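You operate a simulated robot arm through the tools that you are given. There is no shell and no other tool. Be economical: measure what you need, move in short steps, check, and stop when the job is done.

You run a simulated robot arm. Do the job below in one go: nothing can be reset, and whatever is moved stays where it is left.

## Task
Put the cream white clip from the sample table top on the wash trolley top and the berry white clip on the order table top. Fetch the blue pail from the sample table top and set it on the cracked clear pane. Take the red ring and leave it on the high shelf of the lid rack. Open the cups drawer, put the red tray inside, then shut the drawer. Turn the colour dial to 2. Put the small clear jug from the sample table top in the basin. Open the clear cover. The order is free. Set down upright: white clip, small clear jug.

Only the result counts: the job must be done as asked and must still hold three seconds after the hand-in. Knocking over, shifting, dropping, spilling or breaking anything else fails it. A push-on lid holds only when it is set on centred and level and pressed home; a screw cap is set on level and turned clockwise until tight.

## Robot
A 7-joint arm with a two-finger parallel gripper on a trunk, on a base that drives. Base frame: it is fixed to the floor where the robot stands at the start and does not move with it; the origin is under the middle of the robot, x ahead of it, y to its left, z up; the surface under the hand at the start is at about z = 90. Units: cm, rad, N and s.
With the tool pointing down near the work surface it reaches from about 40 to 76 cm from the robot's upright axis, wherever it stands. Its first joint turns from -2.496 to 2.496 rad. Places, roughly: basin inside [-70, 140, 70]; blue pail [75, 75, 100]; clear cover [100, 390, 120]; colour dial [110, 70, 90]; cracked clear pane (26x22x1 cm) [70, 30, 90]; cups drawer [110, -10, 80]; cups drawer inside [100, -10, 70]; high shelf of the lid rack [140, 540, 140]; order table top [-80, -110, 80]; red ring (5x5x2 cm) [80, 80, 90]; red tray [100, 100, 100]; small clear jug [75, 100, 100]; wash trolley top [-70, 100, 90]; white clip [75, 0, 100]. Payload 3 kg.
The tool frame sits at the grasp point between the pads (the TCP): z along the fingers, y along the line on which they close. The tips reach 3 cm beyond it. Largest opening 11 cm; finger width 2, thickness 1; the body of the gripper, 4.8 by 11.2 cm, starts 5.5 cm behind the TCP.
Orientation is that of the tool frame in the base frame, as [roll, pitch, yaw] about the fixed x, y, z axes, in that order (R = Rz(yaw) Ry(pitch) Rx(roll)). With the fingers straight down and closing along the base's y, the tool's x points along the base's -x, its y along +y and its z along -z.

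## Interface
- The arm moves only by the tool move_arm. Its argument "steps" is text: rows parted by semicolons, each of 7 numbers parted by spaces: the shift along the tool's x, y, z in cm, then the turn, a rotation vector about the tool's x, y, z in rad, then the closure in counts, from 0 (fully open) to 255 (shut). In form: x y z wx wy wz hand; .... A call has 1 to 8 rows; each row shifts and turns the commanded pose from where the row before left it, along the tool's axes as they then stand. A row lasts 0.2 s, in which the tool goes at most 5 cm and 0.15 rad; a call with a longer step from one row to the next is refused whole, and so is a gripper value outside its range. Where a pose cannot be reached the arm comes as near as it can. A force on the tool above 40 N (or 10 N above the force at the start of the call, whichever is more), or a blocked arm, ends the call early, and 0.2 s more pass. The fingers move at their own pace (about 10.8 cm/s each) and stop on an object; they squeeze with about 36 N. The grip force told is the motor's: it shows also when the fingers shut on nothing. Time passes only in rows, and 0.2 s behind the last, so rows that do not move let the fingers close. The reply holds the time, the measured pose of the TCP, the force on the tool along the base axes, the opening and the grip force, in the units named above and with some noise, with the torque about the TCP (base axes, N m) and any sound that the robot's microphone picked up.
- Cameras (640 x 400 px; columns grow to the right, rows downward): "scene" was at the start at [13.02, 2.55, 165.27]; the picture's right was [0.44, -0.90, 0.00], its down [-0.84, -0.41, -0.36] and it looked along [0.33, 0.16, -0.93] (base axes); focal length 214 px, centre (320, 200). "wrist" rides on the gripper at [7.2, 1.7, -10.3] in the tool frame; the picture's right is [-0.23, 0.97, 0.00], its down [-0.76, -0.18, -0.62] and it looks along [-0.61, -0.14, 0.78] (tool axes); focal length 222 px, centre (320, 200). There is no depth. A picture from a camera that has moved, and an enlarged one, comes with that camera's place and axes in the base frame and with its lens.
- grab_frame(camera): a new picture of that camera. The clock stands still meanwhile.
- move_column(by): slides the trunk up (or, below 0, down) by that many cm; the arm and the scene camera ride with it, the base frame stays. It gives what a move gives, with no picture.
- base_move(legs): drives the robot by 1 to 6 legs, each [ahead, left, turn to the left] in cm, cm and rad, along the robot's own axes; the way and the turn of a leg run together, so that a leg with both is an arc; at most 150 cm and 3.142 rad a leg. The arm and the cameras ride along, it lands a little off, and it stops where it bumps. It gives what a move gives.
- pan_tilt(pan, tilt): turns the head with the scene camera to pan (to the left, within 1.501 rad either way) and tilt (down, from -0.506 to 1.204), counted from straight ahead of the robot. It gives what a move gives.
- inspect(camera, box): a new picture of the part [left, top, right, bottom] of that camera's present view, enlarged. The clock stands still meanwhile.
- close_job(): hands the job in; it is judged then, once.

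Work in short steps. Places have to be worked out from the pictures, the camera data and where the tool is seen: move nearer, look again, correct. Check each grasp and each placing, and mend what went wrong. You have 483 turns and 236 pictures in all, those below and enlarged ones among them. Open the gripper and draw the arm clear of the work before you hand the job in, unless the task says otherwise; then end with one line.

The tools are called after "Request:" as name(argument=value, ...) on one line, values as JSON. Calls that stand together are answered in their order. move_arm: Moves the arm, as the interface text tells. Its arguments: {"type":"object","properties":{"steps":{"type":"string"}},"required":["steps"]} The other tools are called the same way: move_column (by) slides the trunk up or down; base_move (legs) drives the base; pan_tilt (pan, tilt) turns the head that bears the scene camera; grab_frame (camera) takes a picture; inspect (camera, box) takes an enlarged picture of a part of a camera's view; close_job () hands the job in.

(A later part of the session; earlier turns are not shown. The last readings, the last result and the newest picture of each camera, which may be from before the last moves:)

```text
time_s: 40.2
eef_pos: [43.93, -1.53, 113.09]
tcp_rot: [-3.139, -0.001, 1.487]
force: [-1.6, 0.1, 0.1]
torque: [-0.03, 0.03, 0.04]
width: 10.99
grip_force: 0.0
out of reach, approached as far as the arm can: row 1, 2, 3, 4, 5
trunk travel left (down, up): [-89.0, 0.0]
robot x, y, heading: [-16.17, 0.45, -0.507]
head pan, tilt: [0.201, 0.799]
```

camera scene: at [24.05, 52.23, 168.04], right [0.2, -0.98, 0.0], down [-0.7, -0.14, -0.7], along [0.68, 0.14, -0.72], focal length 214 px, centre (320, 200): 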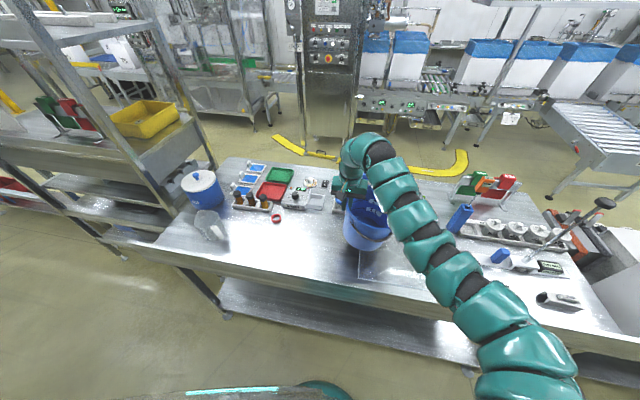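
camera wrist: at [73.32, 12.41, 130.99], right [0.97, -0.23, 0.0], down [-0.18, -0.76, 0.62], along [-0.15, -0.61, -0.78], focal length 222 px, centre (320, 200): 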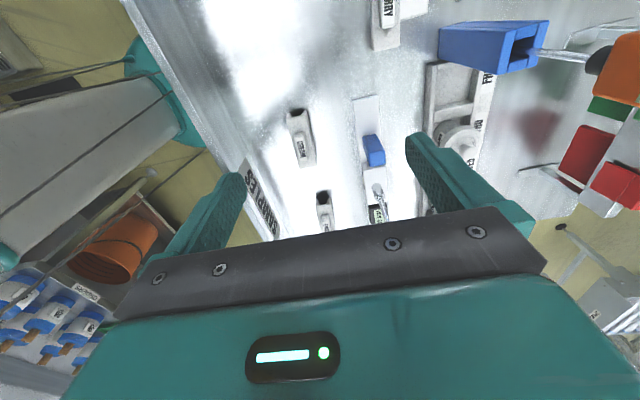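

Works. Drive so the hand is over the cream clip.

Request:
base_move(legs=[[20.3, 8.2, 0]])

Request:
grab_frame(camera="wrist")

Request:
grab_frame(camera="scene")

```text
time_s: 41.9
eef_pos: [65.58, -4.22, 113.12]
tcp_rot: [-3.139, -0.002, 1.486]
force: [-0.3, -0.1, -0.1]
torque: [-0.01, 0.02, 0.04]
width: 11.0
grip_force: 0.1
trunk travel left (down, up): [-89.0, 0.0]
robot x, y, heading: [5.61, -2.08, -0.507]
head pan, tilt: [0.201, 0.799]
```

```text
196 pictures are left
camera wrist: at [68.01, 2.88, 123.54], right [0.95, -0.31, 0.0], down [-0.24, -0.74, 0.62], along [-0.2, -0.59, -0.78], focal length 222 px, centre (320, 200)
```

wrist: 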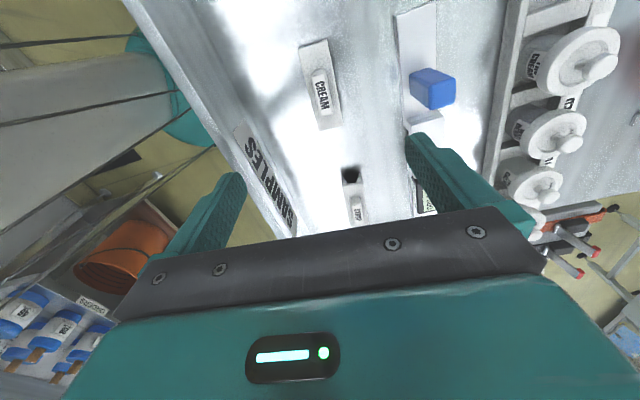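

```text
195 pictures are left
camera scene: at [20.2, -8.48, 177.04], right [-0.3, -0.95, 0.0], down [-0.68, 0.22, -0.7], along [0.66, -0.21, -0.72], focal length 214 px, centre (320, 200)
```

scene: 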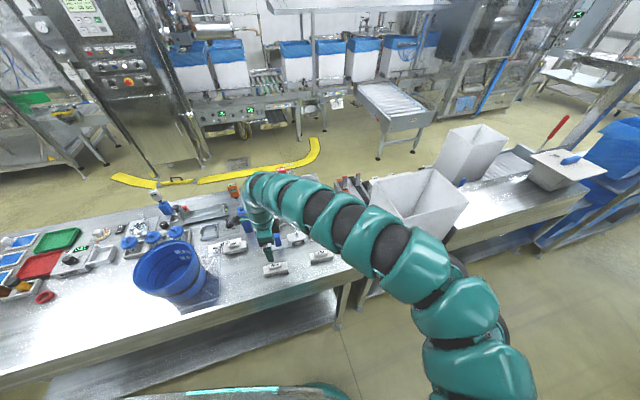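

Clip centre ≈(66,-3.6). Nudge and descend; check before closing.

Request:
move_arm(steps="0.6 0.4 4 0 0 0 0;0 0 4.5 0 0 0 0;0 0 4.5 0 0 0 0;0 0 4 0 0 0 0")

Request:
inspect(camera="wrist", box=[160, 40, 480, 240])

Request:
inspect(camera="scene", box=[200, 210, 360, 310])

```text
time_s: 42.9
eef_pos: [65.86, -3.66, 96.05]
tcp_rot: [-3.138, 0.001, 1.486]
force: [-0.1, 0.5, -0.1]
torque: [-0.01, 0.01, -0.02]
width: 10.97
grip_force: 0.1
trunk travel left (down, up): [-89.0, 0.0]
robot x, y, heading: [5.69, -2.09, -0.505]
head pan, tilt: [0.201, 0.799]
```

```text
2.00 times, centred on (320, 140) of wrist
camera zoom: at [68.45, 3.37, 106.4], right [0.95, -0.31, 0.0], down [-0.24, -0.74, 0.62], along [-0.2, -0.59, -0.78], focal length 444 px, centre (320, 320)
```

zoom: 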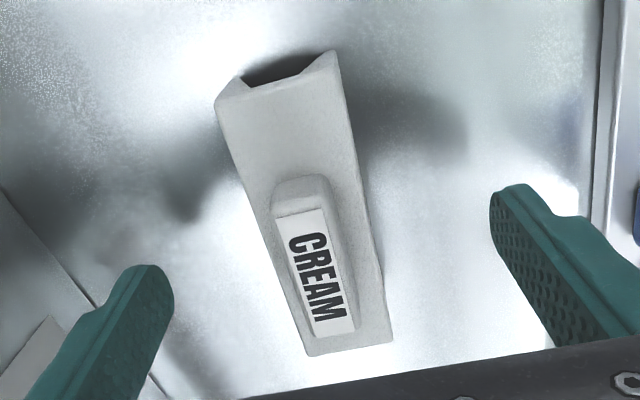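

```text
4.00 times, centred on (280, 260) of scene
camera zoom: at [20.14, -8.49, 177.04], right [-0.3, -0.95, 0.0], down [-0.68, 0.22, -0.7], along [0.66, -0.21, -0.72], focal length 858 px, centre (480, -40)
```

zoom: 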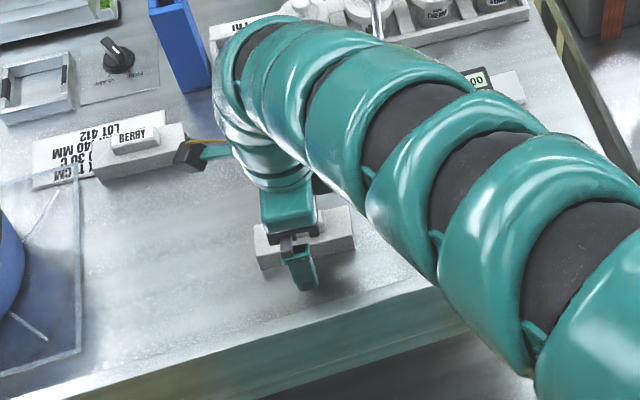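

Fingers straddle the clip's middle. Descend 2 cm and close.

Request:
move_arm(steps="0 0 1.2 0 0 0 0;0 0 0.8 0 0 0 0;0 0 0 0 0 0 120;0 0 0 0 0 0 255;0 0 0 0 0 0 255;0 0 0 0 0 0 255")

Request:
move_arm(steps="0 0 -3 0 0 0 255;0 0 -4 0 0 0 255;0 0 -4 0 0 0 255;0 0 -4 0 0 0 255")

Request:
grab_frame(camera="wrist")

```text
time_s: 44.2
eef_pos: [65.96, -3.53, 94.08]
tcp_rot: [-3.138, -0.001, 1.487]
force: [-0.2, 0.4, -0.1]
torque: [0.01, 0.03, -0.02]
width: 3.48
grip_force: 35.8
trunk travel left (down, up): [-89.0, 0.0]
robot x, y, heading: [5.55, -1.92, -0.508]
head pan, tilt: [0.201, 0.799]
```

```text
time_s: 45.2
eef_pos: [65.96, -3.55, 109.33]
tcp_rot: [-3.141, -0.004, 1.487]
force: [-0.4, 0.0, -0.6]
torque: [-0.02, -0.01, 0.0]
width: 3.5
grip_force: 36.3
trunk travel left (down, up): [-89.0, 0.0]
robot x, y, heading: [5.34, -2.35, -0.502]
head pan, tilt: [0.201, 0.799]
```

```text
192 pictures are left
camera wrist: at [68.35, 3.49, 119.79], right [0.95, -0.31, 0.0], down [-0.24, -0.74, 0.62], along [-0.2, -0.59, -0.78], focal length 222 px, centre (320, 200)
```

wrist: 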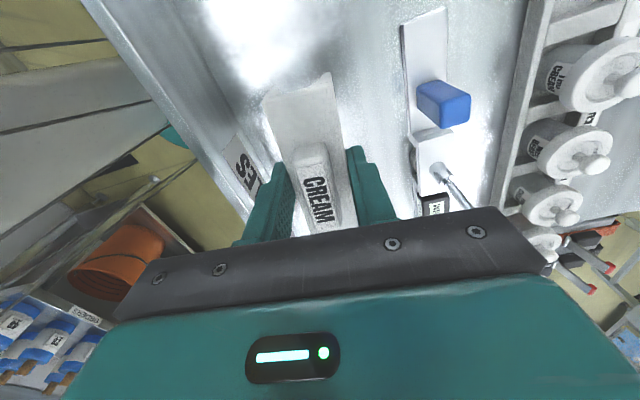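

Held (3.5 cm). Back away from the table and turn left to view the wash trolley.

Request:
base_move(legs=[[-15, -8.1, 0], [0, 0, 1.57]])

Request:
pan_tilt(pan=1.2, tilt=0.5)

Request:
grab_frame(camera="scene")

Request:
pan_tilt(pan=0.5, tilt=0.4)

Request:
grab_frame(camera="scene")

```text
time_s: 50.5
eef_pos: [-9.64, 58.5, 109.24]
tcp_rot: [-3.138, -0.002, 3.046]
force: [0.0, -1.0, -0.5]
torque: [0.0, -0.01, 0.01]
width: 3.51
grip_force: 35.5
trunk travel left (down, up): [-89.0, 0.0]
robot x, y, heading: [-11.87, -2.1, 1.053]
head pan, tilt: [0.201, 0.799]
```

```text
time_s: 51.8
eef_pos: [-9.68, 58.51, 109.26]
tcp_rot: [-3.139, -0.002, 3.046]
force: [-0.1, -0.3, -0.7]
torque: [0.01, 0.01, 0.0]
width: 3.49
grip_force: 35.8
trunk travel left (down, up): [-89.0, 0.0]
robot x, y, heading: [-11.72, -2.04, 1.06]
head pan, tilt: [1.201, 0.499]
```

```text
191 pictures are left
camera scene: at [-13.47, 12.06, 179.64], right [0.78, 0.63, 0.0], down [0.3, -0.37, -0.88], along [-0.55, 0.68, -0.48], focal length 214 px, centre (320, 200)
```

scene: 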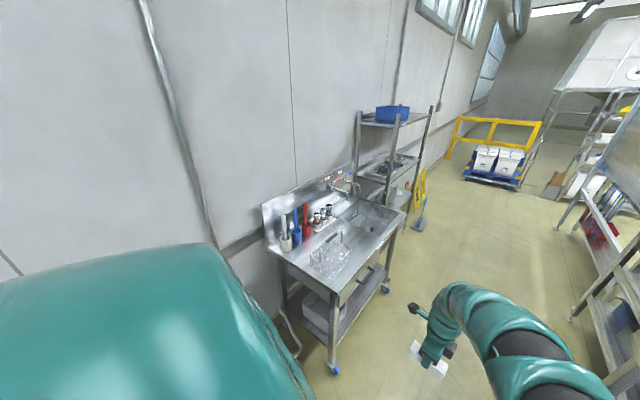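

```text
time_s: 52.9
eef_pos: [-9.65, 58.39, 109.26]
tcp_rot: [-3.138, -0.002, 3.046]
force: [-0.9, -0.6, -0.4]
torque: [-0.01, -0.03, -0.01]
width: 3.51
grip_force: 36.4
trunk travel left (down, up): [-89.0, 0.0]
robot x, y, heading: [-11.89, -2.28, 1.056]
head pan, tilt: [0.499, 0.4]
```

```text
190 pictures are left
camera scene: at [-7.58, 14.28, 180.56], right [1.0, -0.02, 0.0], down [-0.01, -0.39, -0.92], along [0.01, 0.92, -0.39], focal length 214 px, centre (320, 200)
```

scene: 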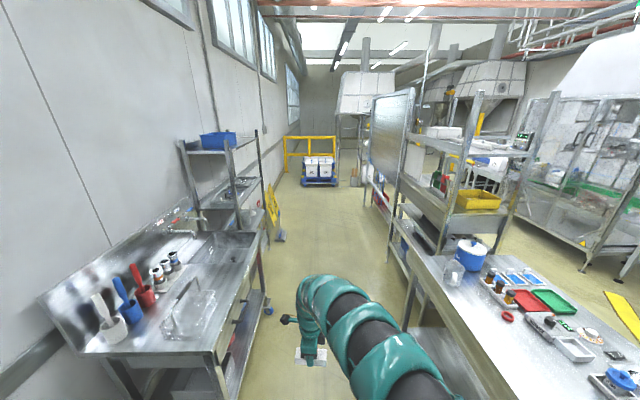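

Zoom on the wash trolley top to find free space.

Request:
inspect(camera="scene", box=[30, 210, 290, 390])

```text
2.22 times, centred on (160, 300) of scene
camera zoom: at [-7.58, 14.28, 180.56], right [1.0, -0.02, 0.0], down [-0.01, -0.39, -0.92], along [0.01, 0.92, -0.39], focal length 477 px, centre (676, -22)
```

zoom: 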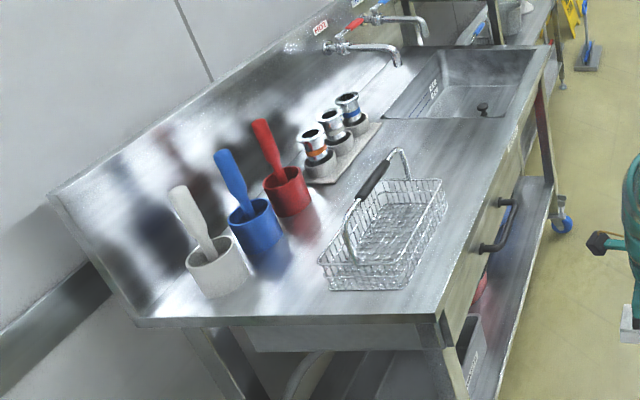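

Free spot on the trolley between basket (y<98) and basin (y>125): target ≈(-63,112). Drive there, then turn.

Request:
base_move(legs=[[102.1, 46.5, 0]])

Request:
base_move(legs=[[0, 0, 1.0]])

Request:
grab_frame(camera="scene")

```text
time_s: 58.6
eef_pos: [0.35, 169.91, 109.25]
tcp_rot: [-3.138, -0.002, 3.044]
force: [-0.1, -0.8, 0.2]
torque: [0.01, -0.02, -0.03]
width: 3.52
grip_force: 36.0
trunk travel left (down, up): [-89.0, 0.0]
robot x, y, heading: [-1.29, 109.69, 1.056]
head pan, tilt: [0.499, 0.4]
```

```text
time_s: 61.5
eef_pos: [-51.33, 143.94, 109.31]
tcp_rot: [-3.137, -0.002, -2.241]
force: [0.4, 0.0, 0.1]
torque: [0.0, 0.0, 0.0]
width: 3.49
grip_force: 36.5
trunk travel left (down, up): [-89.0, 0.0]
robot x, y, heading: [-1.66, 109.28, 2.053]
head pan, tilt: [0.499, 0.4]
```

```text
188 pictures are left
camera scene: at [-13.07, 121.69, 180.56], right [0.56, 0.83, 0.0], down [0.32, -0.22, -0.92], along [-0.76, 0.51, -0.39], focal length 214 px, centre (320, 200)
```

scene: 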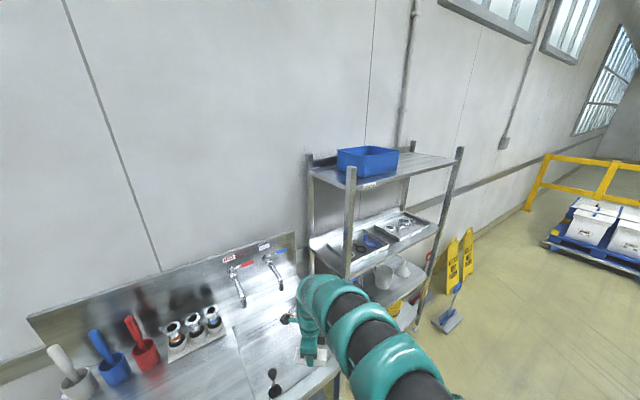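

Spout tips at x≈-83; the sweep stays clear. Continue turning.

Request:
base_move(legs=[[0, 0, 0.55]])

Request:
pan_tilt(pan=0.5, tilt=0.9)

Request:
grab_frame(camera="scene")

Request:
grab_frame(camera="wrist")

```text
time_s: 63.5
eef_pos: [-62.16, 112.54, 109.16]
tcp_rot: [-3.138, -0.003, -1.688]
force: [0.5, 0.0, -0.2]
torque: [-0.01, -0.01, 0.0]
width: 3.49
grip_force: 35.6
trunk travel left (down, up): [-89.0, 0.0]
robot x, y, heading: [-1.61, 109.22, 2.604]
head pan, tilt: [0.499, 0.4]
```

```text
time_s: 64.4
eef_pos: [-62.16, 112.63, 109.35]
tcp_rot: [-3.138, -0.001, -1.688]
force: [-0.6, 0.1, -0.2]
torque: [-0.01, 0.01, 0.02]
width: 3.5
grip_force: 36.2
trunk travel left (down, up): [-89.0, 0.0]
robot x, y, heading: [-1.94, 109.08, 2.605]
head pan, tilt: [0.499, 0.901]
```

```text
187 pictures are left
camera scene: at [-16.11, 113.8, 176.26], right [0.04, 1.0, 0.0], down [0.78, -0.03, -0.62], along [-0.62, 0.02, -0.78], focal length 214 px, centre (320, 200)
```

scene: 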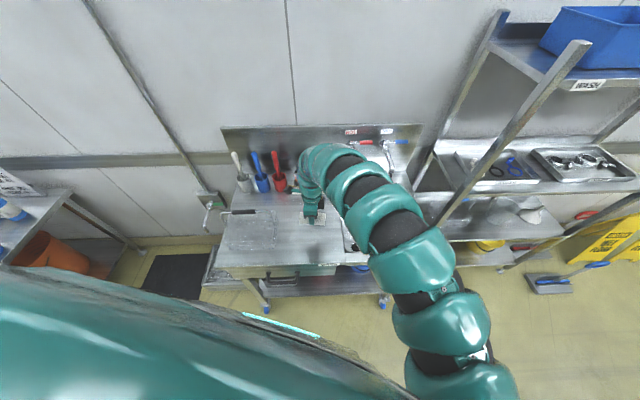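

```text
186 pictures are left
camera wrist: at [-64.6, 105.64, 119.7], right [-0.94, 0.34, 0.0], down [0.26, 0.74, 0.62], along [0.21, 0.58, -0.78], focal length 222 px, centre (320, 200)
```

wrist: 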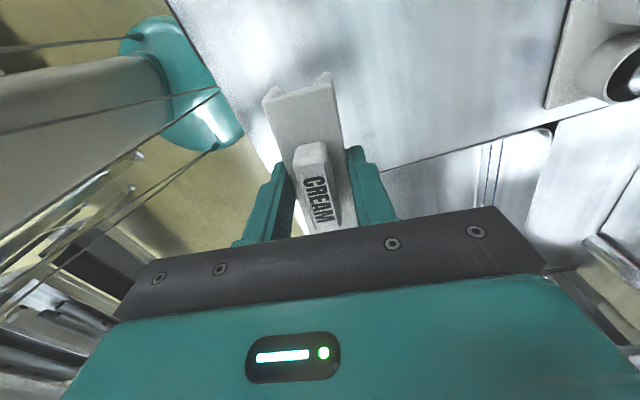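

Well clear of basin edge (125.5) and trolley edge (-52). Lower the clip to contact.

Request:
move_arm(steps="0 0 4 0 0 0 255;0 0 4 0 0 0 255;0 0 3.5 0 0 0 255;0 0 1 0 0 0 255")

Request:
move_arm(steps="0 0 0.5 0 0 0 255;0 0 0.5 0 0 0 255;0 0 0.5 0 0 0 255")

```text
time_s: 65.4
eef_pos: [-62.01, 112.54, 96.67]
tcp_rot: [-3.137, -0.001, -1.688]
force: [-0.3, 0.3, 0.1]
torque: [0.0, 0.01, -0.03]
width: 3.5
grip_force: 36.0
trunk travel left (down, up): [-89.0, 0.0]
robot x, y, heading: [-1.59, 108.85, 2.602]
head pan, tilt: [0.499, 0.901]
```

```text
time_s: 66.2
eef_pos: [-62.04, 112.55, 95.34]
tcp_rot: [-3.139, -0.003, -1.688]
force: [-0.4, 0.7, -0.3]
torque: [0.03, -0.02, 0.01]
width: 3.49
grip_force: 36.0
trunk travel left (down, up): [-89.0, 0.0]
robot x, y, heading: [-1.75, 109.43, 2.603]
head pan, tilt: [0.499, 0.901]
```

Request:
move_arm(steps="0 0 0.5 0 0 0 255;0 0 0.4 0 0 0 255;0 0 0.4 0 0 0 255")

Request:
inspect(camera="scene", box=[260, 180, 380, 255])

```text
time_s: 67.0
eef_pos: [-62.14, 112.47, 94.05]
tcp_rot: [-3.138, -0.003, -1.687]
force: [-0.2, 0.3, 2.4]
torque: [-0.1, 0.06, -0.02]
width: 3.5
grip_force: 35.4
trunk travel left (down, up): [-89.0, 0.0]
robot x, y, heading: [-1.41, 109.19, 2.602]
head pan, tilt: [0.499, 0.901]
```

```text
5.33 times, centred on (320, 218) of scene
camera zoom: at [-16.07, 113.81, 176.26], right [0.04, 1.0, 0.0], down [0.78, -0.03, -0.62], along [-0.62, 0.02, -0.78], focal length 1144 px, centre (320, 107)
```

zoom: 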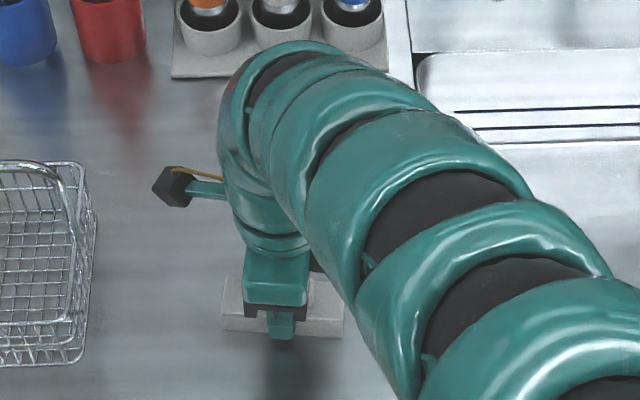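

Light contact (2.4 N). Release and lift.

Request:
move_arm(steps="0 0 0.1 0 0 0 255;0 0 0 0 0 0 200;0 0 0 0 0 0 120;0 0 0 0 0 0 80;0 0 -3 0 0 0 80;0 0 -4 0 0 0 80;0 0 -4 0 0 0 80;0 0 -4 0 0 0 80")

Request:
grab_frame(camera="wrist")

```text
time_s: 68.8
eef_pos: [-62.05, 112.6, 109.07]
tcp_rot: [-3.138, -0.001, -1.687]
force: [1.0, 0.4, 0.4]
torque: [-0.02, 0.0, 0.01]
width: 7.55
grip_force: 0.1
trunk travel left (down, up): [-89.0, 0.0]
robot x, y, heading: [-1.71, 109.16, 2.606]
head pan, tilt: [0.499, 0.901]
```

```text
184 pictures are left
camera wrist: at [-64.58, 105.74, 119.46], right [-0.94, 0.34, 0.0], down [0.26, 0.74, 0.62], along [0.21, 0.58, -0.78], focal length 222 px, centre (320, 200)
```

wrist: 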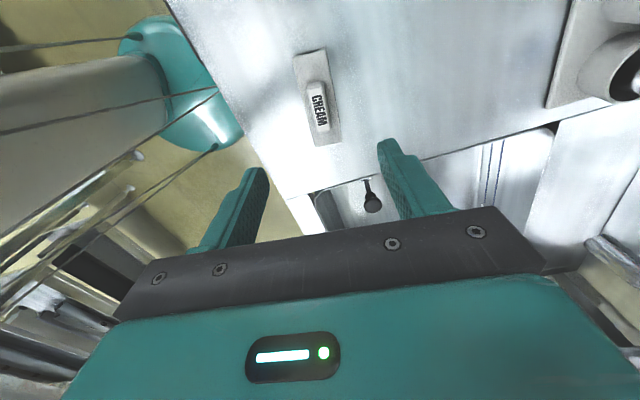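

Cream clip placed upright. Next the jug: raise the hand and turn right (through +y) toward the table, stopping short of the jug.

Request:
move_arm(steps="0 0 -4 0 0 0 0;0 0 -3 0 0 0 0")

Request:
base_move(legs=[[0, 0, -2.5]])

Request:
pan_tilt(pan=-0.2, tilt=0.8)

Request:
grab_frame(camera="scene")

```text
time_s: 69.4
eef_pos: [-61.91, 112.55, 116.02]
tcp_rot: [-3.136, 0.0, -1.69]
force: [0.0, 0.1, 0.1]
torque: [-0.02, -0.01, 0.01]
width: 10.99
grip_force: 0.1
trunk travel left (down, up): [-89.0, 0.0]
robot x, y, heading: [-1.25, 109.13, 2.606]
head pan, tilt: [0.499, 0.901]
```

```text
time_s: 75.7
eef_pos: [48.81, 143.16, 115.94]
tcp_rot: [-3.139, -0.002, 2.102]
force: [-0.5, -0.3, 0.1]
torque: [0.01, 0.0, 0.02]
width: 10.99
grip_force: 0.1
trunk travel left (down, up): [-89.0, 0.0]
robot x, y, heading: [-1.88, 109.53, 0.109]
head pan, tilt: [0.499, 0.901]
```

```text
time_s: 76.7
eef_pos: [48.65, 143.16, 115.97]
tcp_rot: [-3.138, -0.002, 2.101]
force: [-1.1, -0.7, 0.7]
torque: [0.03, -0.03, 0.02]
width: 11.0
grip_force: 0.0
trunk travel left (down, up): [-89.0, 0.0]
robot x, y, heading: [-1.66, 109.52, 0.106]
head pan, tilt: [-0.201, 0.799]
```

```text
183 pictures are left
camera scene: at [14.34, 109.56, 177.05], right [-0.09, -1.0, 0.0], down [-0.71, 0.06, -0.7], along [0.69, -0.06, -0.72], focal length 214 px, centre (320, 200)
```

scene: 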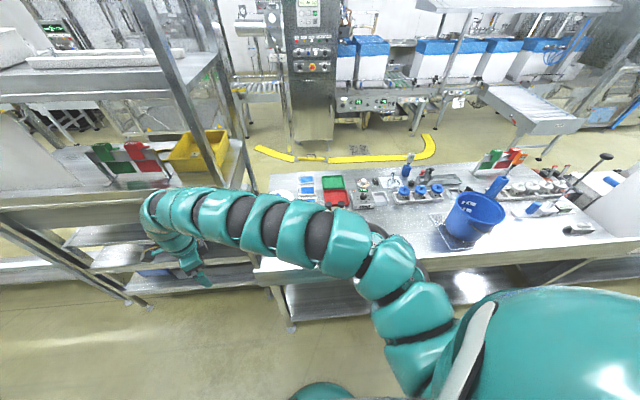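

The wrist camera should be looking at the jug now.

Request:
grab_frame(camera="wrist")

```text
182 pictures are left
camera wrist: at [46.66, 150.22, 126.35], right [0.96, 0.3, 0.0], down [0.23, -0.75, 0.62], along [0.18, -0.6, -0.78], focal length 222 px, centre (320, 200)
```

wrist: 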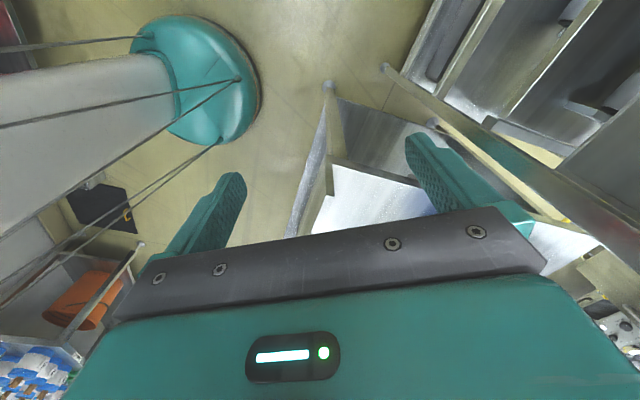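

Rotate a little further right for a view of the jug.

Request:
base_move(legs=[[0, 0, -0.3]])

Request:
grab_frame(camera="wrist")

Request:
grab_frame(camera="scene")

```text
time_s: 78.1
eef_pos: [56.5, 126.54, 115.88]
tcp_rot: [-3.136, -0.002, 1.798]
force: [0.7, 0.4, -0.4]
torque: [0.02, 0.02, 0.03]
width: 10.99
grip_force: 0.2
trunk travel left (down, up): [-89.0, 0.0]
robot x, y, heading: [-1.45, 109.55, -0.188]
head pan, tilt: [-0.201, 0.799]
```

```text
181 pictures are left
camera wrist: at [56.63, 134.02, 126.36], right [1.0, 0.0, 0.0], down [0.0, -0.78, 0.62], along [0.0, -0.62, -0.78], focal length 222 px, centre (320, 200)
```

wrist: 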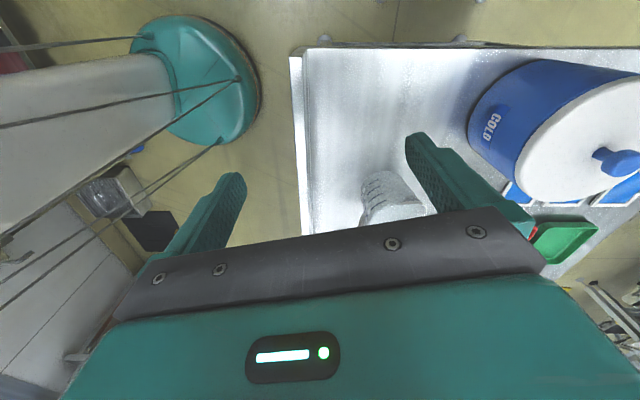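

```text
180 pictures are left
camera scene: at [13.65, 104.74, 177.05], right [-0.38, -0.92, 0.0], down [-0.66, 0.27, -0.7], along [0.64, -0.27, -0.72], focal length 214 px, centre (320, 200)
```

scene: 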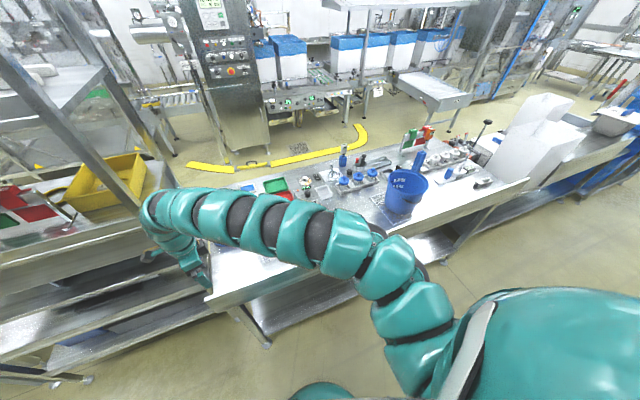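

Only its base is visible. Move the hand closer (it's well above the jug) for a proper view.

Request:
move_arm(steps="-4 0 0 0 0 0.1 0;-4 0 0 0 0 0.1 0;-4 0 0 0 0 0.03 0")

Request:
grab_frame(camera="wrist")

```text
time_s: 78.9
eef_pos: [60.02, 115.73, 115.43]
tcp_rot: [-3.136, 0.001, 1.568]
force: [0.0, -0.3, 0.4]
torque: [0.01, 0.0, -0.04]
width: 11.01
grip_force: 0.1
out of reach, approached as far as the arm can: row 2, 3
trunk travel left (down, up): [-89.0, 0.0]
robot x, y, heading: [-1.84, 109.26, -0.194]
head pan, tilt: [-0.201, 0.799]
```

```text
179 pictures are left
camera wrist: at [61.88, 122.88, 125.88], right [0.97, -0.23, -0.01], down [-0.18, -0.76, 0.62], along [-0.15, -0.61, -0.78], focal length 222 px, centre (320, 200)
```

wrist: 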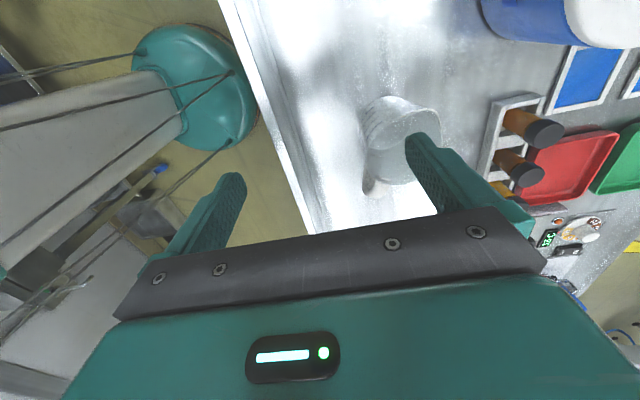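

Request:
inspect(camera="wrist", box=[320, 70, 520, 220])

```text
2.67 times, centred on (420, 145) of wrist
camera zoom: at [61.88, 122.88, 125.88], right [0.97, -0.23, -0.01], down [-0.18, -0.76, 0.62], along [-0.15, -0.61, -0.78], focal length 592 px, centre (53, 347)
```

zoom: 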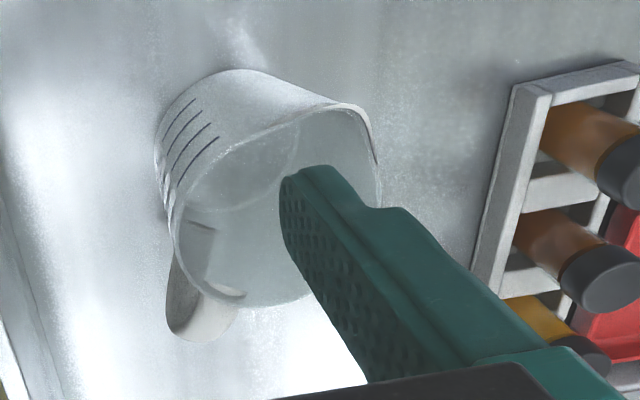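

Jug rim centre ≈(69,108.5), z≈100, Ø≈9.6, handle toward (-x,-y). I'll grip the rim wall on its −x side. Reposition the base so the arm reaches at a left bearing.

Request:
base_move(legs=[[0, 0, -0.3], [4.1, 1.3, 0]])

Request:
move_arm(steps="0 0 0 0 0 -0.1 0;0 0 0 0 0 -0.1 0;0 0 0 0 0 -0.1 0;4 0 0 0 0 0 0;4 0 0 0 0 0 0;4 0 0 0 0 0 0")

Request:
inspect(camera="wrist", box=[200, 30, 520, 230])

```text
time_s: 80.8
eef_pos: [63.41, 96.43, 115.44]
tcp_rot: [-3.134, 0.001, 1.27]
force: [0.6, -0.7, -0.7]
torque: [0.03, 0.01, -0.01]
width: 10.98
grip_force: 0.1
trunk travel left (down, up): [-89.0, 0.0]
robot x, y, heading: [2.22, 108.66, -0.493]
head pan, tilt: [-0.201, 0.799]
```

```text
time_s: 82.2
eef_pos: [63.34, 108.72, 115.55]
tcp_rot: [-3.137, 0.0, 1.569]
force: [-0.3, 0.4, -0.2]
torque: [-0.02, -0.01, -0.03]
width: 11.0
grip_force: 0.0
trunk travel left (down, up): [-89.0, 0.0]
robot x, y, heading: [2.7, 108.46, -0.497]
head pan, tilt: [-0.201, 0.799]
```

```text
2.00 times, centred on (360, 130) of wrist
camera zoom: at [65.22, 115.92, 126.04], right [0.97, -0.23, -0.01], down [-0.18, -0.76, 0.62], along [-0.15, -0.61, -0.78], focal length 444 px, centre (240, 340)
```

zoom: 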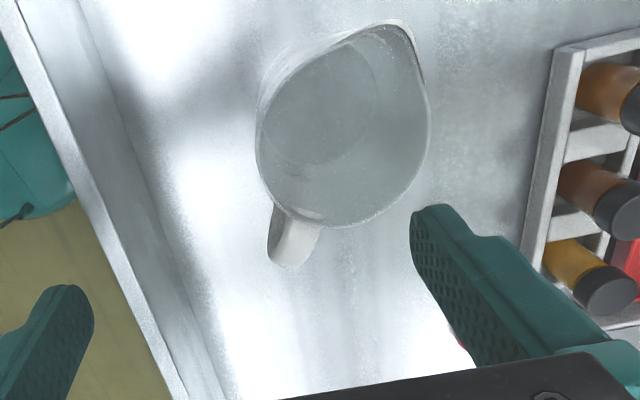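

Rim −x wall at x≈64.3. Align and descend to just above the rim, then check.

Request:
move_arm(steps="-0.4 1 0 0 0 0 0;0 0 4 0 0 0 0;0 0 4 0 0 0 0;0 0 3.5 0 0 0 0")

Request:
grab_frame(camera="wrist")

Request:
inspect(camera="scene", box=[120, 160, 320, 285])

```text
time_s: 83.2
eef_pos: [64.31, 107.93, 104.19]
tcp_rot: [-3.138, 0.001, 1.57]
force: [0.2, 0.0, -1.1]
torque: [0.01, 0.01, -0.01]
width: 11.02
grip_force: 0.0
trunk travel left (down, up): [-89.0, 0.0]
robot x, y, heading: [2.52, 108.61, -0.492]
head pan, tilt: [-0.201, 0.799]
```

```text
176 pictures are left
camera wrist: at [66.08, 115.2, 114.48], right [0.97, -0.23, -0.01], down [-0.18, -0.76, 0.62], along [-0.15, -0.61, -0.78], focal length 222 px, centre (320, 200)
```

wrist: 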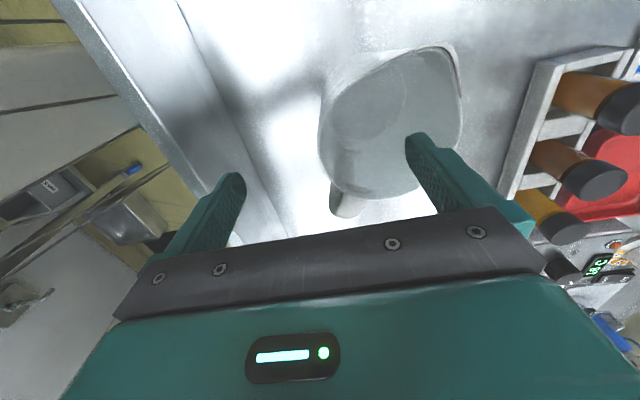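

```text
3.20 times, centred on (220, 222) of scene
camera zoom: at [15.87, 99.69, 177.04], right [-0.64, -0.77, 0.0], down [-0.55, 0.46, -0.7], along [0.54, -0.45, -0.72], focal length 686 px, centre (640, 128)
```

zoom: 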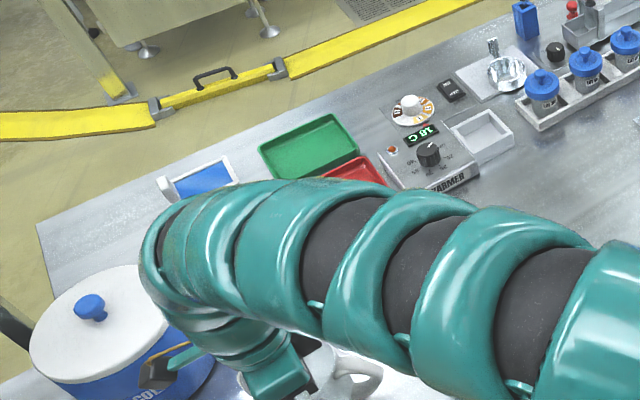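

Alignment is good. Descend 5 cm and grip the wall.

Request:
move_arm(steps="0 0.2 2.5 0 0 0 0;0 0 2.5 0 0 0 0;0 0 0 0 0 0 120;0 0 0 0 0 0 200;0 0 0 0 0 0 255;0 0 0 0 0 0 255")

Request:
grab_frame(camera="wrist")

```text
time_s: 84.6
eef_pos: [64.61, 108.06, 99.22]
tcp_rot: [-3.141, -0.002, 1.568]
force: [3.4, -1.3, 9.4]
torque: [-0.01, -1.1, -0.07]
width: 0.49
grip_force: 35.9
trunk travel left (down, up): [-89.0, 0.0]
robot x, y, heading: [3.01, 108.49, -0.49]
head pan, tilt: [-0.201, 0.799]
```

```text
174 pictures are left
camera wrist: at [66.38, 115.3, 109.61], right [0.97, -0.23, 0.0], down [-0.18, -0.76, 0.62], along [-0.14, -0.61, -0.78], focal length 222 px, centre (320, 200)
```

wrist: 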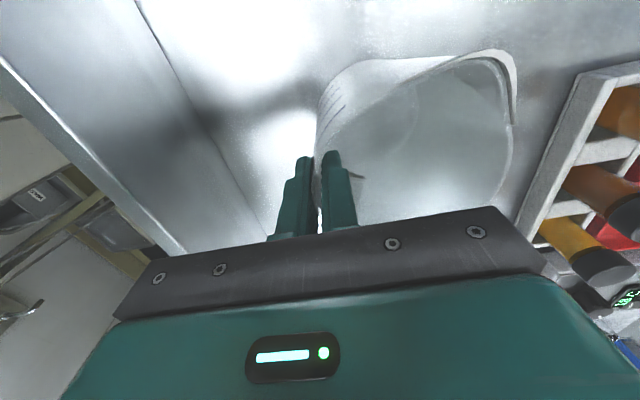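

Gripped. Lift slowly.

Request:
move_arm(steps="0 0 -1.5 0 0 0 255;0 0 -3 0 0 0 255;0 0 -4 0 0 0 255;0 0 -4 0 0 0 255;0 0 -4 0 0 0 255")

Request:
grab_frame(camera="wrist")

```text
time_s: 85.8
eef_pos: [64.38, 108.09, 115.5]
tcp_rot: [-3.137, -0.004, 1.57]
force: [0.1, -0.3, -0.7]
torque: [0.04, -0.03, -0.01]
width: 0.49
grip_force: 36.1
trunk travel left (down, up): [-89.0, 0.0]
robot x, y, heading: [2.64, 108.39, -0.485]
head pan, tilt: [-0.201, 0.799]
```

```text
173 pictures are left
camera wrist: at [66.36, 115.23, 125.92], right [0.97, -0.23, -0.01], down [-0.18, -0.76, 0.62], along [-0.15, -0.6, -0.78], focal length 222 px, centre (320, 200)
```

wrist: 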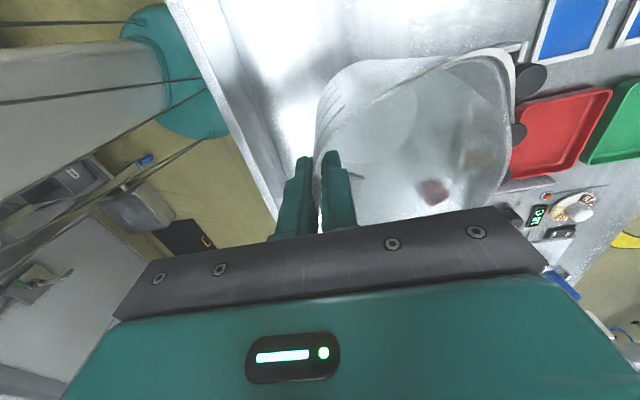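

Jug is held. Plan: raise, back off, turn left through +y at y≈88 (clear of pot and rack), then drive to the basin.

Request:
move_arm(steps="0 0 -3.5 0 0 0 255;0 0 -3.5 0 0 0 255")

Request:
base_move(legs=[[1.8, -21.7, 0], [0, 0, 1.57]])

Request:
pan_tilt(pan=0.9, tilt=0.5)

Request:
grab_frame(camera="scene")

```text
time_s: 86.4
eef_pos: [64.57, 108.17, 122.47]
tcp_rot: [-3.135, 0.0, 1.569]
force: [0.7, -0.1, -1.0]
torque: [0.0, 0.02, 0.0]
width: 0.48
grip_force: 35.9
trunk travel left (down, up): [-89.0, 0.0]
robot x, y, heading: [2.12, 108.81, -0.492]
head pan, tilt: [-0.201, 0.799]
```

```text
time_s: 91.9
eef_pos: [-5.48, 150.58, 122.43]
tcp_rot: [-3.136, -0.003, 3.137]
force: [1.1, -0.2, -0.8]
torque: [-0.02, 0.01, -0.02]
width: 0.46
grip_force: 36.4
trunk travel left (down, up): [-89.0, 0.0]
robot x, y, heading: [-6.39, 88.42, 1.076]
head pan, tilt: [-0.201, 0.799]
```

```text
time_s: 93.2
eef_pos: [-5.54, 150.56, 122.35]
tcp_rot: [-3.136, -0.003, 3.138]
force: [-0.1, -0.8, -0.6]
torque: [-0.06, -0.02, 0.04]
width: 0.45
grip_force: 36.4
trunk travel left (down, up): [-89.0, 0.0]
robot x, y, heading: [-6.33, 88.68, 1.076]
head pan, tilt: [0.901, 0.499]
```

```text
172 pictures are left
camera scene: at [-5.92, 104.04, 179.64], right [0.92, 0.39, 0.0], down [0.19, -0.44, -0.88], along [-0.35, 0.81, -0.48], focal length 214 px, centre (320, 200)
```

scene: 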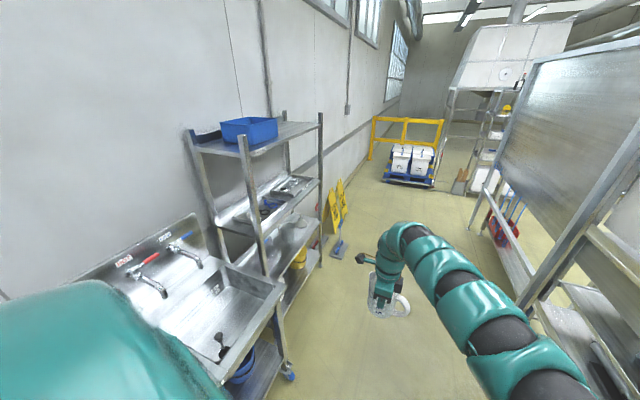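

Request:
inspect(camera="scene", box=[100, 220, 300, 390])

```text
2.35 times, centred on (200, 305) of scene
camera zoom: at [-5.92, 104.04, 179.64], right [0.92, 0.39, 0.0], down [0.19, -0.44, -0.88], along [-0.35, 0.81, -0.48], focal length 505 px, centre (602, -47)
```

zoom: 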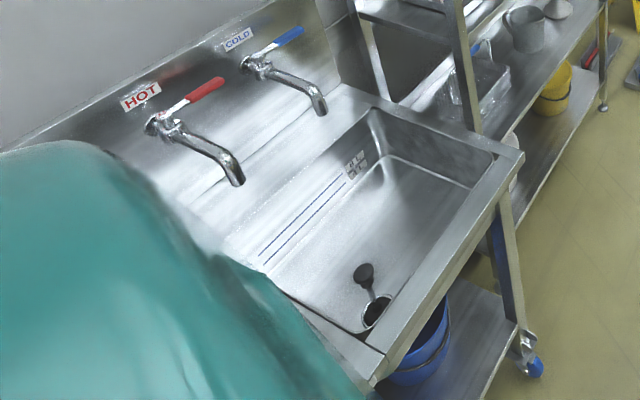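

Drain stopper sits at ≈(-67,136); basin floor z≈73, interior x −88…−57, y 127…160. Target jug ≈(-72,149). Turn and drive there at height.

Request:
base_move(legs=[[0, 0, 1.55]])

Request:
pan_tilt(pan=0.3, tilt=0.9)

Request:
grab_frame(camera="scene")

```text
time_s: 97.3
eef_pos: [-68.07, 91.48, 122.45]
tcp_rot: [-3.135, -0.002, -1.613]
force: [-0.3, 0.5, -0.5]
torque: [0.0, -0.02, 0.01]
width: 0.48
grip_force: 36.0
trunk travel left (down, up): [-89.0, 0.0]
robot x, y, heading: [-6.32, 88.39, 2.612]
head pan, tilt: [0.901, 0.499]
```

```text
time_s: 98.3
eef_pos: [-68.14, 91.48, 122.42]
tcp_rot: [-3.138, -0.004, -1.612]
force: [0.6, 0.0, -0.7]
torque: [0.02, -0.04, 0.01]
width: 0.49
grip_force: 36.3
trunk travel left (down, up): [-89.0, 0.0]
robot x, y, heading: [-6.26, 88.43, 2.611]
head pan, tilt: [0.3, 0.901]
```

```text
170 pictures are left
camera scene: at [-20.43, 94.41, 176.26], right [0.23, 0.97, 0.0], down [0.76, -0.18, -0.62], along [-0.6, 0.14, -0.78], focal length 214 px, centre (320, 200)
```

scene: 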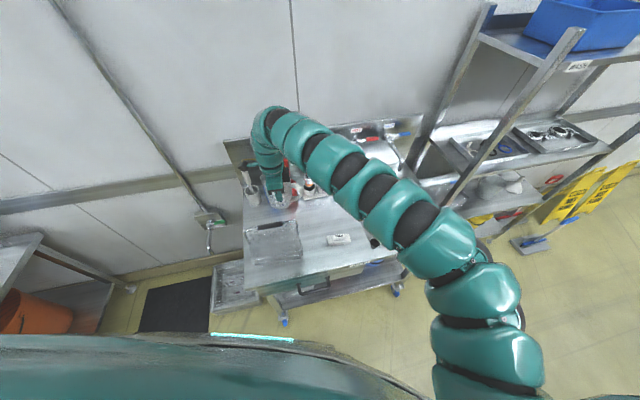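

Path appears clear; drive most of the way, then check.

Request:
base_move(legs=[[19.5, -35, 0]])

Request:
grab_frame(camera="scene")

Request:
grab_frame(camera="wrist")

```text
time_s: 100.9
eef_pos: [-66.89, 131.77, 122.47]
tcp_rot: [-3.136, -0.003, -1.613]
force: [0.5, 0.1, -0.6]
torque: [-0.01, -0.04, 0.03]
width: 0.49
grip_force: 36.3
trunk travel left (down, up): [-89.0, 0.0]
robot x, y, heading: [-4.46, 129.1, 2.61]
head pan, tilt: [0.3, 0.901]
```

```text
169 pictures are left
camera scene: at [-19.14, 134.81, 176.25], right [0.23, 0.97, 0.0], down [0.76, -0.18, -0.62], along [-0.6, 0.14, -0.78], focal length 214 px, centre (320, 200)
```

scene: 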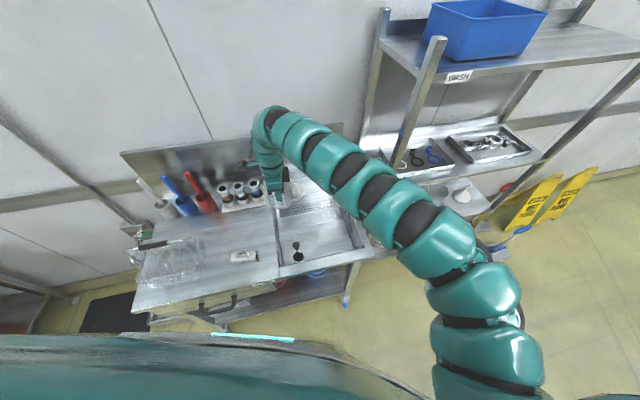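

```text
168 pictures are left
camera wrist: at [-68.77, 124.69, 132.85], right [-0.96, 0.27, -0.01], down [0.21, 0.75, 0.62], along [0.17, 0.6, -0.78], focal length 222 px, centre (320, 200)
```

wrist: 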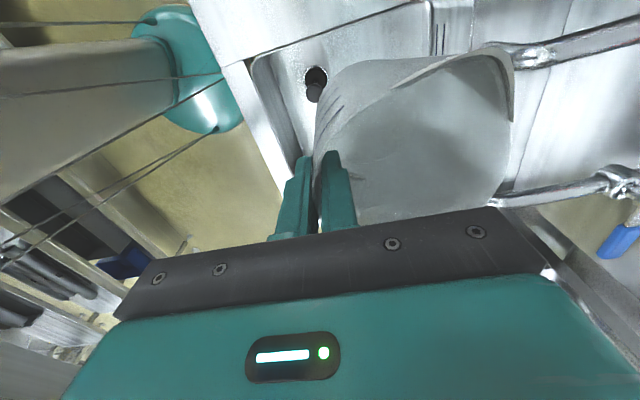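

Continue +14.5 cm in y; gap to rack is adequate.

Request:
base_move(legs=[[7.3, -12.5, 0]])

Request:
grab_frame(camera="wrist")

Request:
grab_frame(camera="scene")

```text
time_s: 102.2
eef_pos: [-66.84, 146.39, 122.46]
tcp_rot: [-3.137, -0.004, -1.611]
force: [0.1, 0.4, -0.2]
torque: [-0.03, -0.08, -0.01]
width: 0.46
grip_force: 35.9
trunk travel left (down, up): [-89.0, 0.0]
robot x, y, heading: [-4.96, 143.28, 2.611]
head pan, tilt: [0.3, 0.901]
```

```text
167 pictures are left
camera wrist: at [-68.71, 139.18, 132.85], right [-0.96, 0.27, -0.01], down [0.2, 0.76, 0.62], along [0.17, 0.6, -0.78], focal length 222 px, centre (320, 200)
```

wrist: 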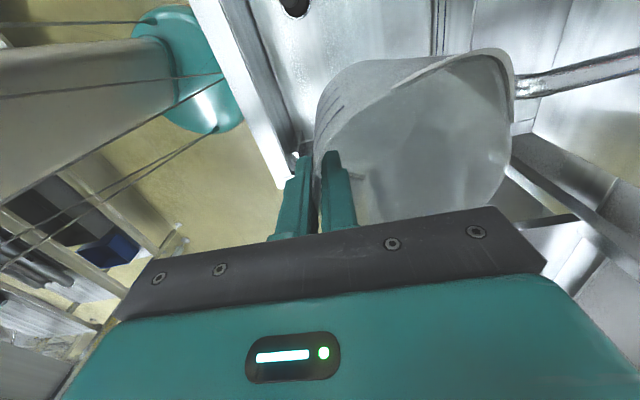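

```text
166 pictures are left
camera scene: at [-19.09, 149.41, 176.25], right [0.23, 0.97, 0.0], down [0.76, -0.18, -0.62], along [-0.6, 0.14, -0.78], focal length 214 px, centre (320, 200)
```

scene: 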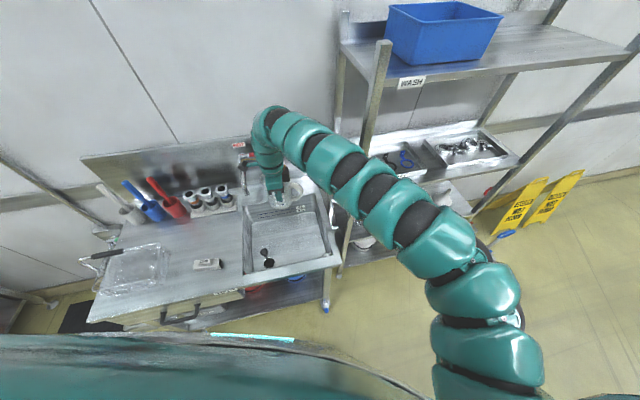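

Shift +1.5 y and lower with the arm.

Request:
move_arm(steps="-1.5 0 3 0 0 0 255;0 0 5 0 0 0 255;0 0 5 0 0 0 255;0 0 5 0 0 0 255;0 0 5 0 0 0 255")

Request:
grab_frame(camera="wrist")

Request:
grab_frame(camera="scene")

```text
time_s: 103.4
eef_pos: [-66.69, 147.78, 99.3]
tcp_rot: [-3.136, -0.001, -1.613]
force: [-0.5, 0.2, -0.5]
torque: [0.0, -0.03, 0.01]
width: 0.49
grip_force: 35.8
trunk travel left (down, up): [-89.0, 0.0]
robot x, y, heading: [-5.05, 143.15, 2.609]
head pan, tilt: [0.3, 0.901]
```

```text
165 pictures are left
camera wrist: at [-68.55, 140.58, 109.67], right [-0.96, 0.27, -0.01], down [0.2, 0.75, 0.62], along [0.17, 0.6, -0.78], focal length 222 px, centre (320, 200)
```

wrist: 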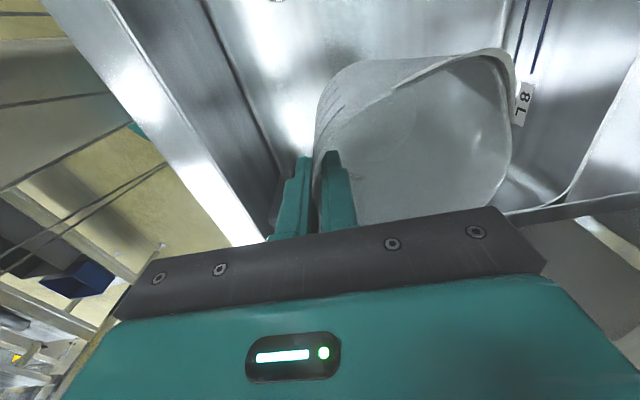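

```text
164 pictures are left
camera scene: at [-19.15, 149.26, 176.25], right [0.23, 0.97, 0.0], down [0.76, -0.18, -0.62], along [-0.6, 0.14, -0.78], focal length 214 px, centre (320, 200)
```

scene: 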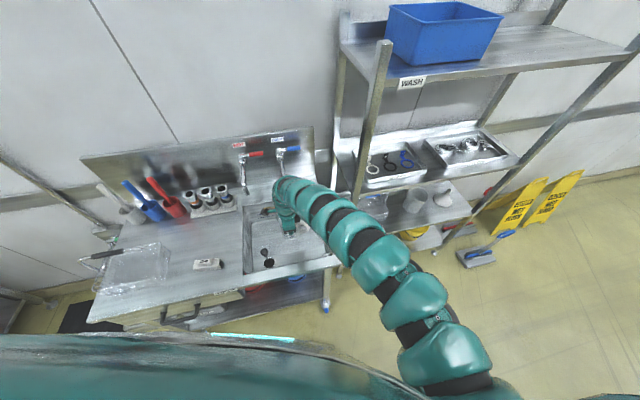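

Clearances fine (basin front wall at x≈-55.5). Continue lowering.

Request:
move_arm(steps="0 0 4 0 0 0 255;0 0 4 0 0 0 255;0 0 4 0 0 0 255;0 0 2 0 0 0 255")

Request:
move_arm(steps="0 0 0.5 0 0 0 255;0 0 0.5 0 0 0 255;0 0 0.5 0 0 0 255")

Request:
grab_frame(camera="wrist")

```text
time_s: 104.4
eef_pos: [-63.65, 148.61, 88.08]
tcp_rot: [-3.135, -0.001, -1.612]
force: [1.0, 0.3, -1.5]
torque: [-0.05, -0.01, 0.01]
width: 0.48
grip_force: 36.2
out of reach, approached as far as the arm can: row 2, 3, 4
trunk travel left (down, up): [-89.0, 0.0]
robot x, y, heading: [-4.67, 143.39, 2.605]
head pan, tilt: [0.3, 0.901]
```

```text
time_s: 105.2
eef_pos: [-63.41, 148.6, 86.61]
tcp_rot: [-3.133, 0.001, -1.61]
force: [0.0, -1.0, -0.7]
torque: [0.02, -0.05, -0.03]
width: 0.48
grip_force: 35.9
out of reach, approached as far as the arm can: row 2
trunk travel left (down, up): [-89.0, 0.0]
robot x, y, heading: [-4.57, 143.82, 2.613]
head pan, tilt: [0.3, 0.901]
```

```text
163 pictures are left
camera wrist: at [-65.31, 141.41, 97.03], right [-0.96, 0.27, -0.01], down [0.2, 0.75, 0.62], along [0.17, 0.6, -0.78], focal length 222 px, centre (320, 200)
```

wrist: 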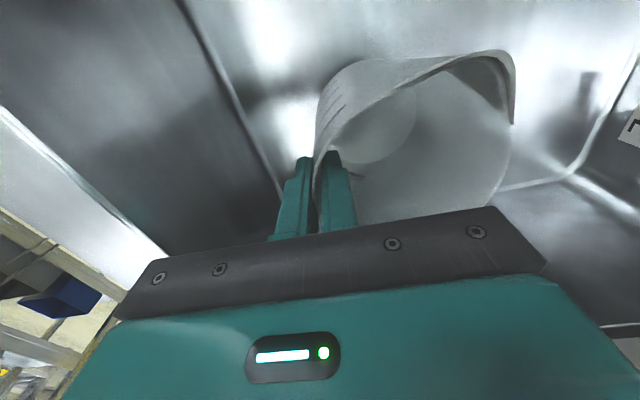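

Arm at its lower reach; use the trunk for the rest and correct x back.

Request:
move_column(by=-2)

Request:
move_arm(steps="0 1 -1 0 0 0 255;0 1 -0.5 0 0 0 255;0 1 0 0 0 0 255")

```text
time_s: 105.9
eef_pos: [-63.35, 148.6, 84.81]
tcp_rot: [-3.136, -0.003, -1.611]
force: [-0.6, 0.4, -1.1]
torque: [0.02, -0.02, -0.03]
width: 0.48
grip_force: 35.9
trunk travel left (down, up): [-87.0, 2.0]
robot x, y, heading: [-4.38, 143.36, 2.609]
head pan, tilt: [0.3, 0.901]
```

```text
time_s: 106.7
eef_pos: [-64.6, 148.86, 86.63]
tcp_rot: [-3.134, -0.003, -1.61]
force: [-0.1, -0.5, -0.9]
torque: [0.0, -0.02, -0.02]
width: 0.49
grip_force: 36.7
out of reach, approached as far as the arm can: row 1, 2, 3
trunk travel left (down, up): [-87.0, 2.0]
robot x, y, heading: [-4.78, 142.92, 2.609]
head pan, tilt: [0.3, 0.901]
```

Lower by the trunk in small steps until contact.

Request:
move_column(by=-2.5)

Request:
move_column(by=-1)

Request:
grab_frame(camera="wrist")

```text
time_s: 107.4
eef_pos: [-64.54, 148.8, 84.1]
tcp_rot: [-3.136, 0.0, -1.611]
force: [-0.2, 0.9, -1.1]
torque: [0.0, -0.03, 0.03]
width: 0.47
grip_force: 36.1
trunk travel left (down, up): [-84.5, 4.5]
robot x, y, heading: [-5.27, 143.32, 2.607]
head pan, tilt: [0.3, 0.901]
```

```text
time_s: 108.0
eef_pos: [-64.51, 148.86, 83.4]
tcp_rot: [3.14, -0.005, -1.611]
force: [5.4, 0.5, 29.6]
torque: [0.09, 1.44, -0.07]
width: 0.54
grip_force: 36.2
trunk travel left (down, up): [-83.5, 5.5]
robot x, y, heading: [-4.85, 143.32, 2.611]
head pan, tilt: [0.3, 0.901]
```

```text
162 pictures are left
camera wrist: at [-66.45, 141.67, 93.88], right [-0.96, 0.27, 0.0], down [0.21, 0.76, 0.62], along [0.17, 0.6, -0.78], focal length 222 px, centre (320, 200)
```

wrist: 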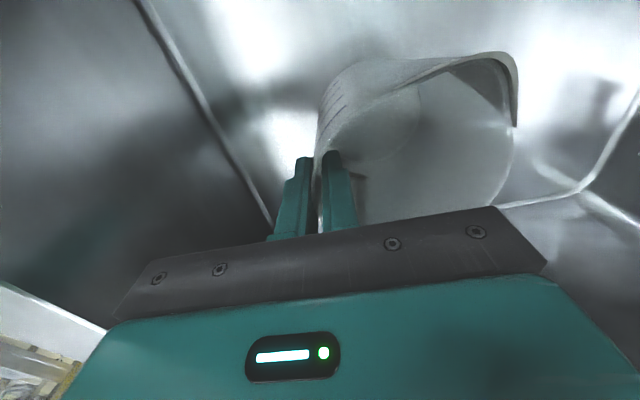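

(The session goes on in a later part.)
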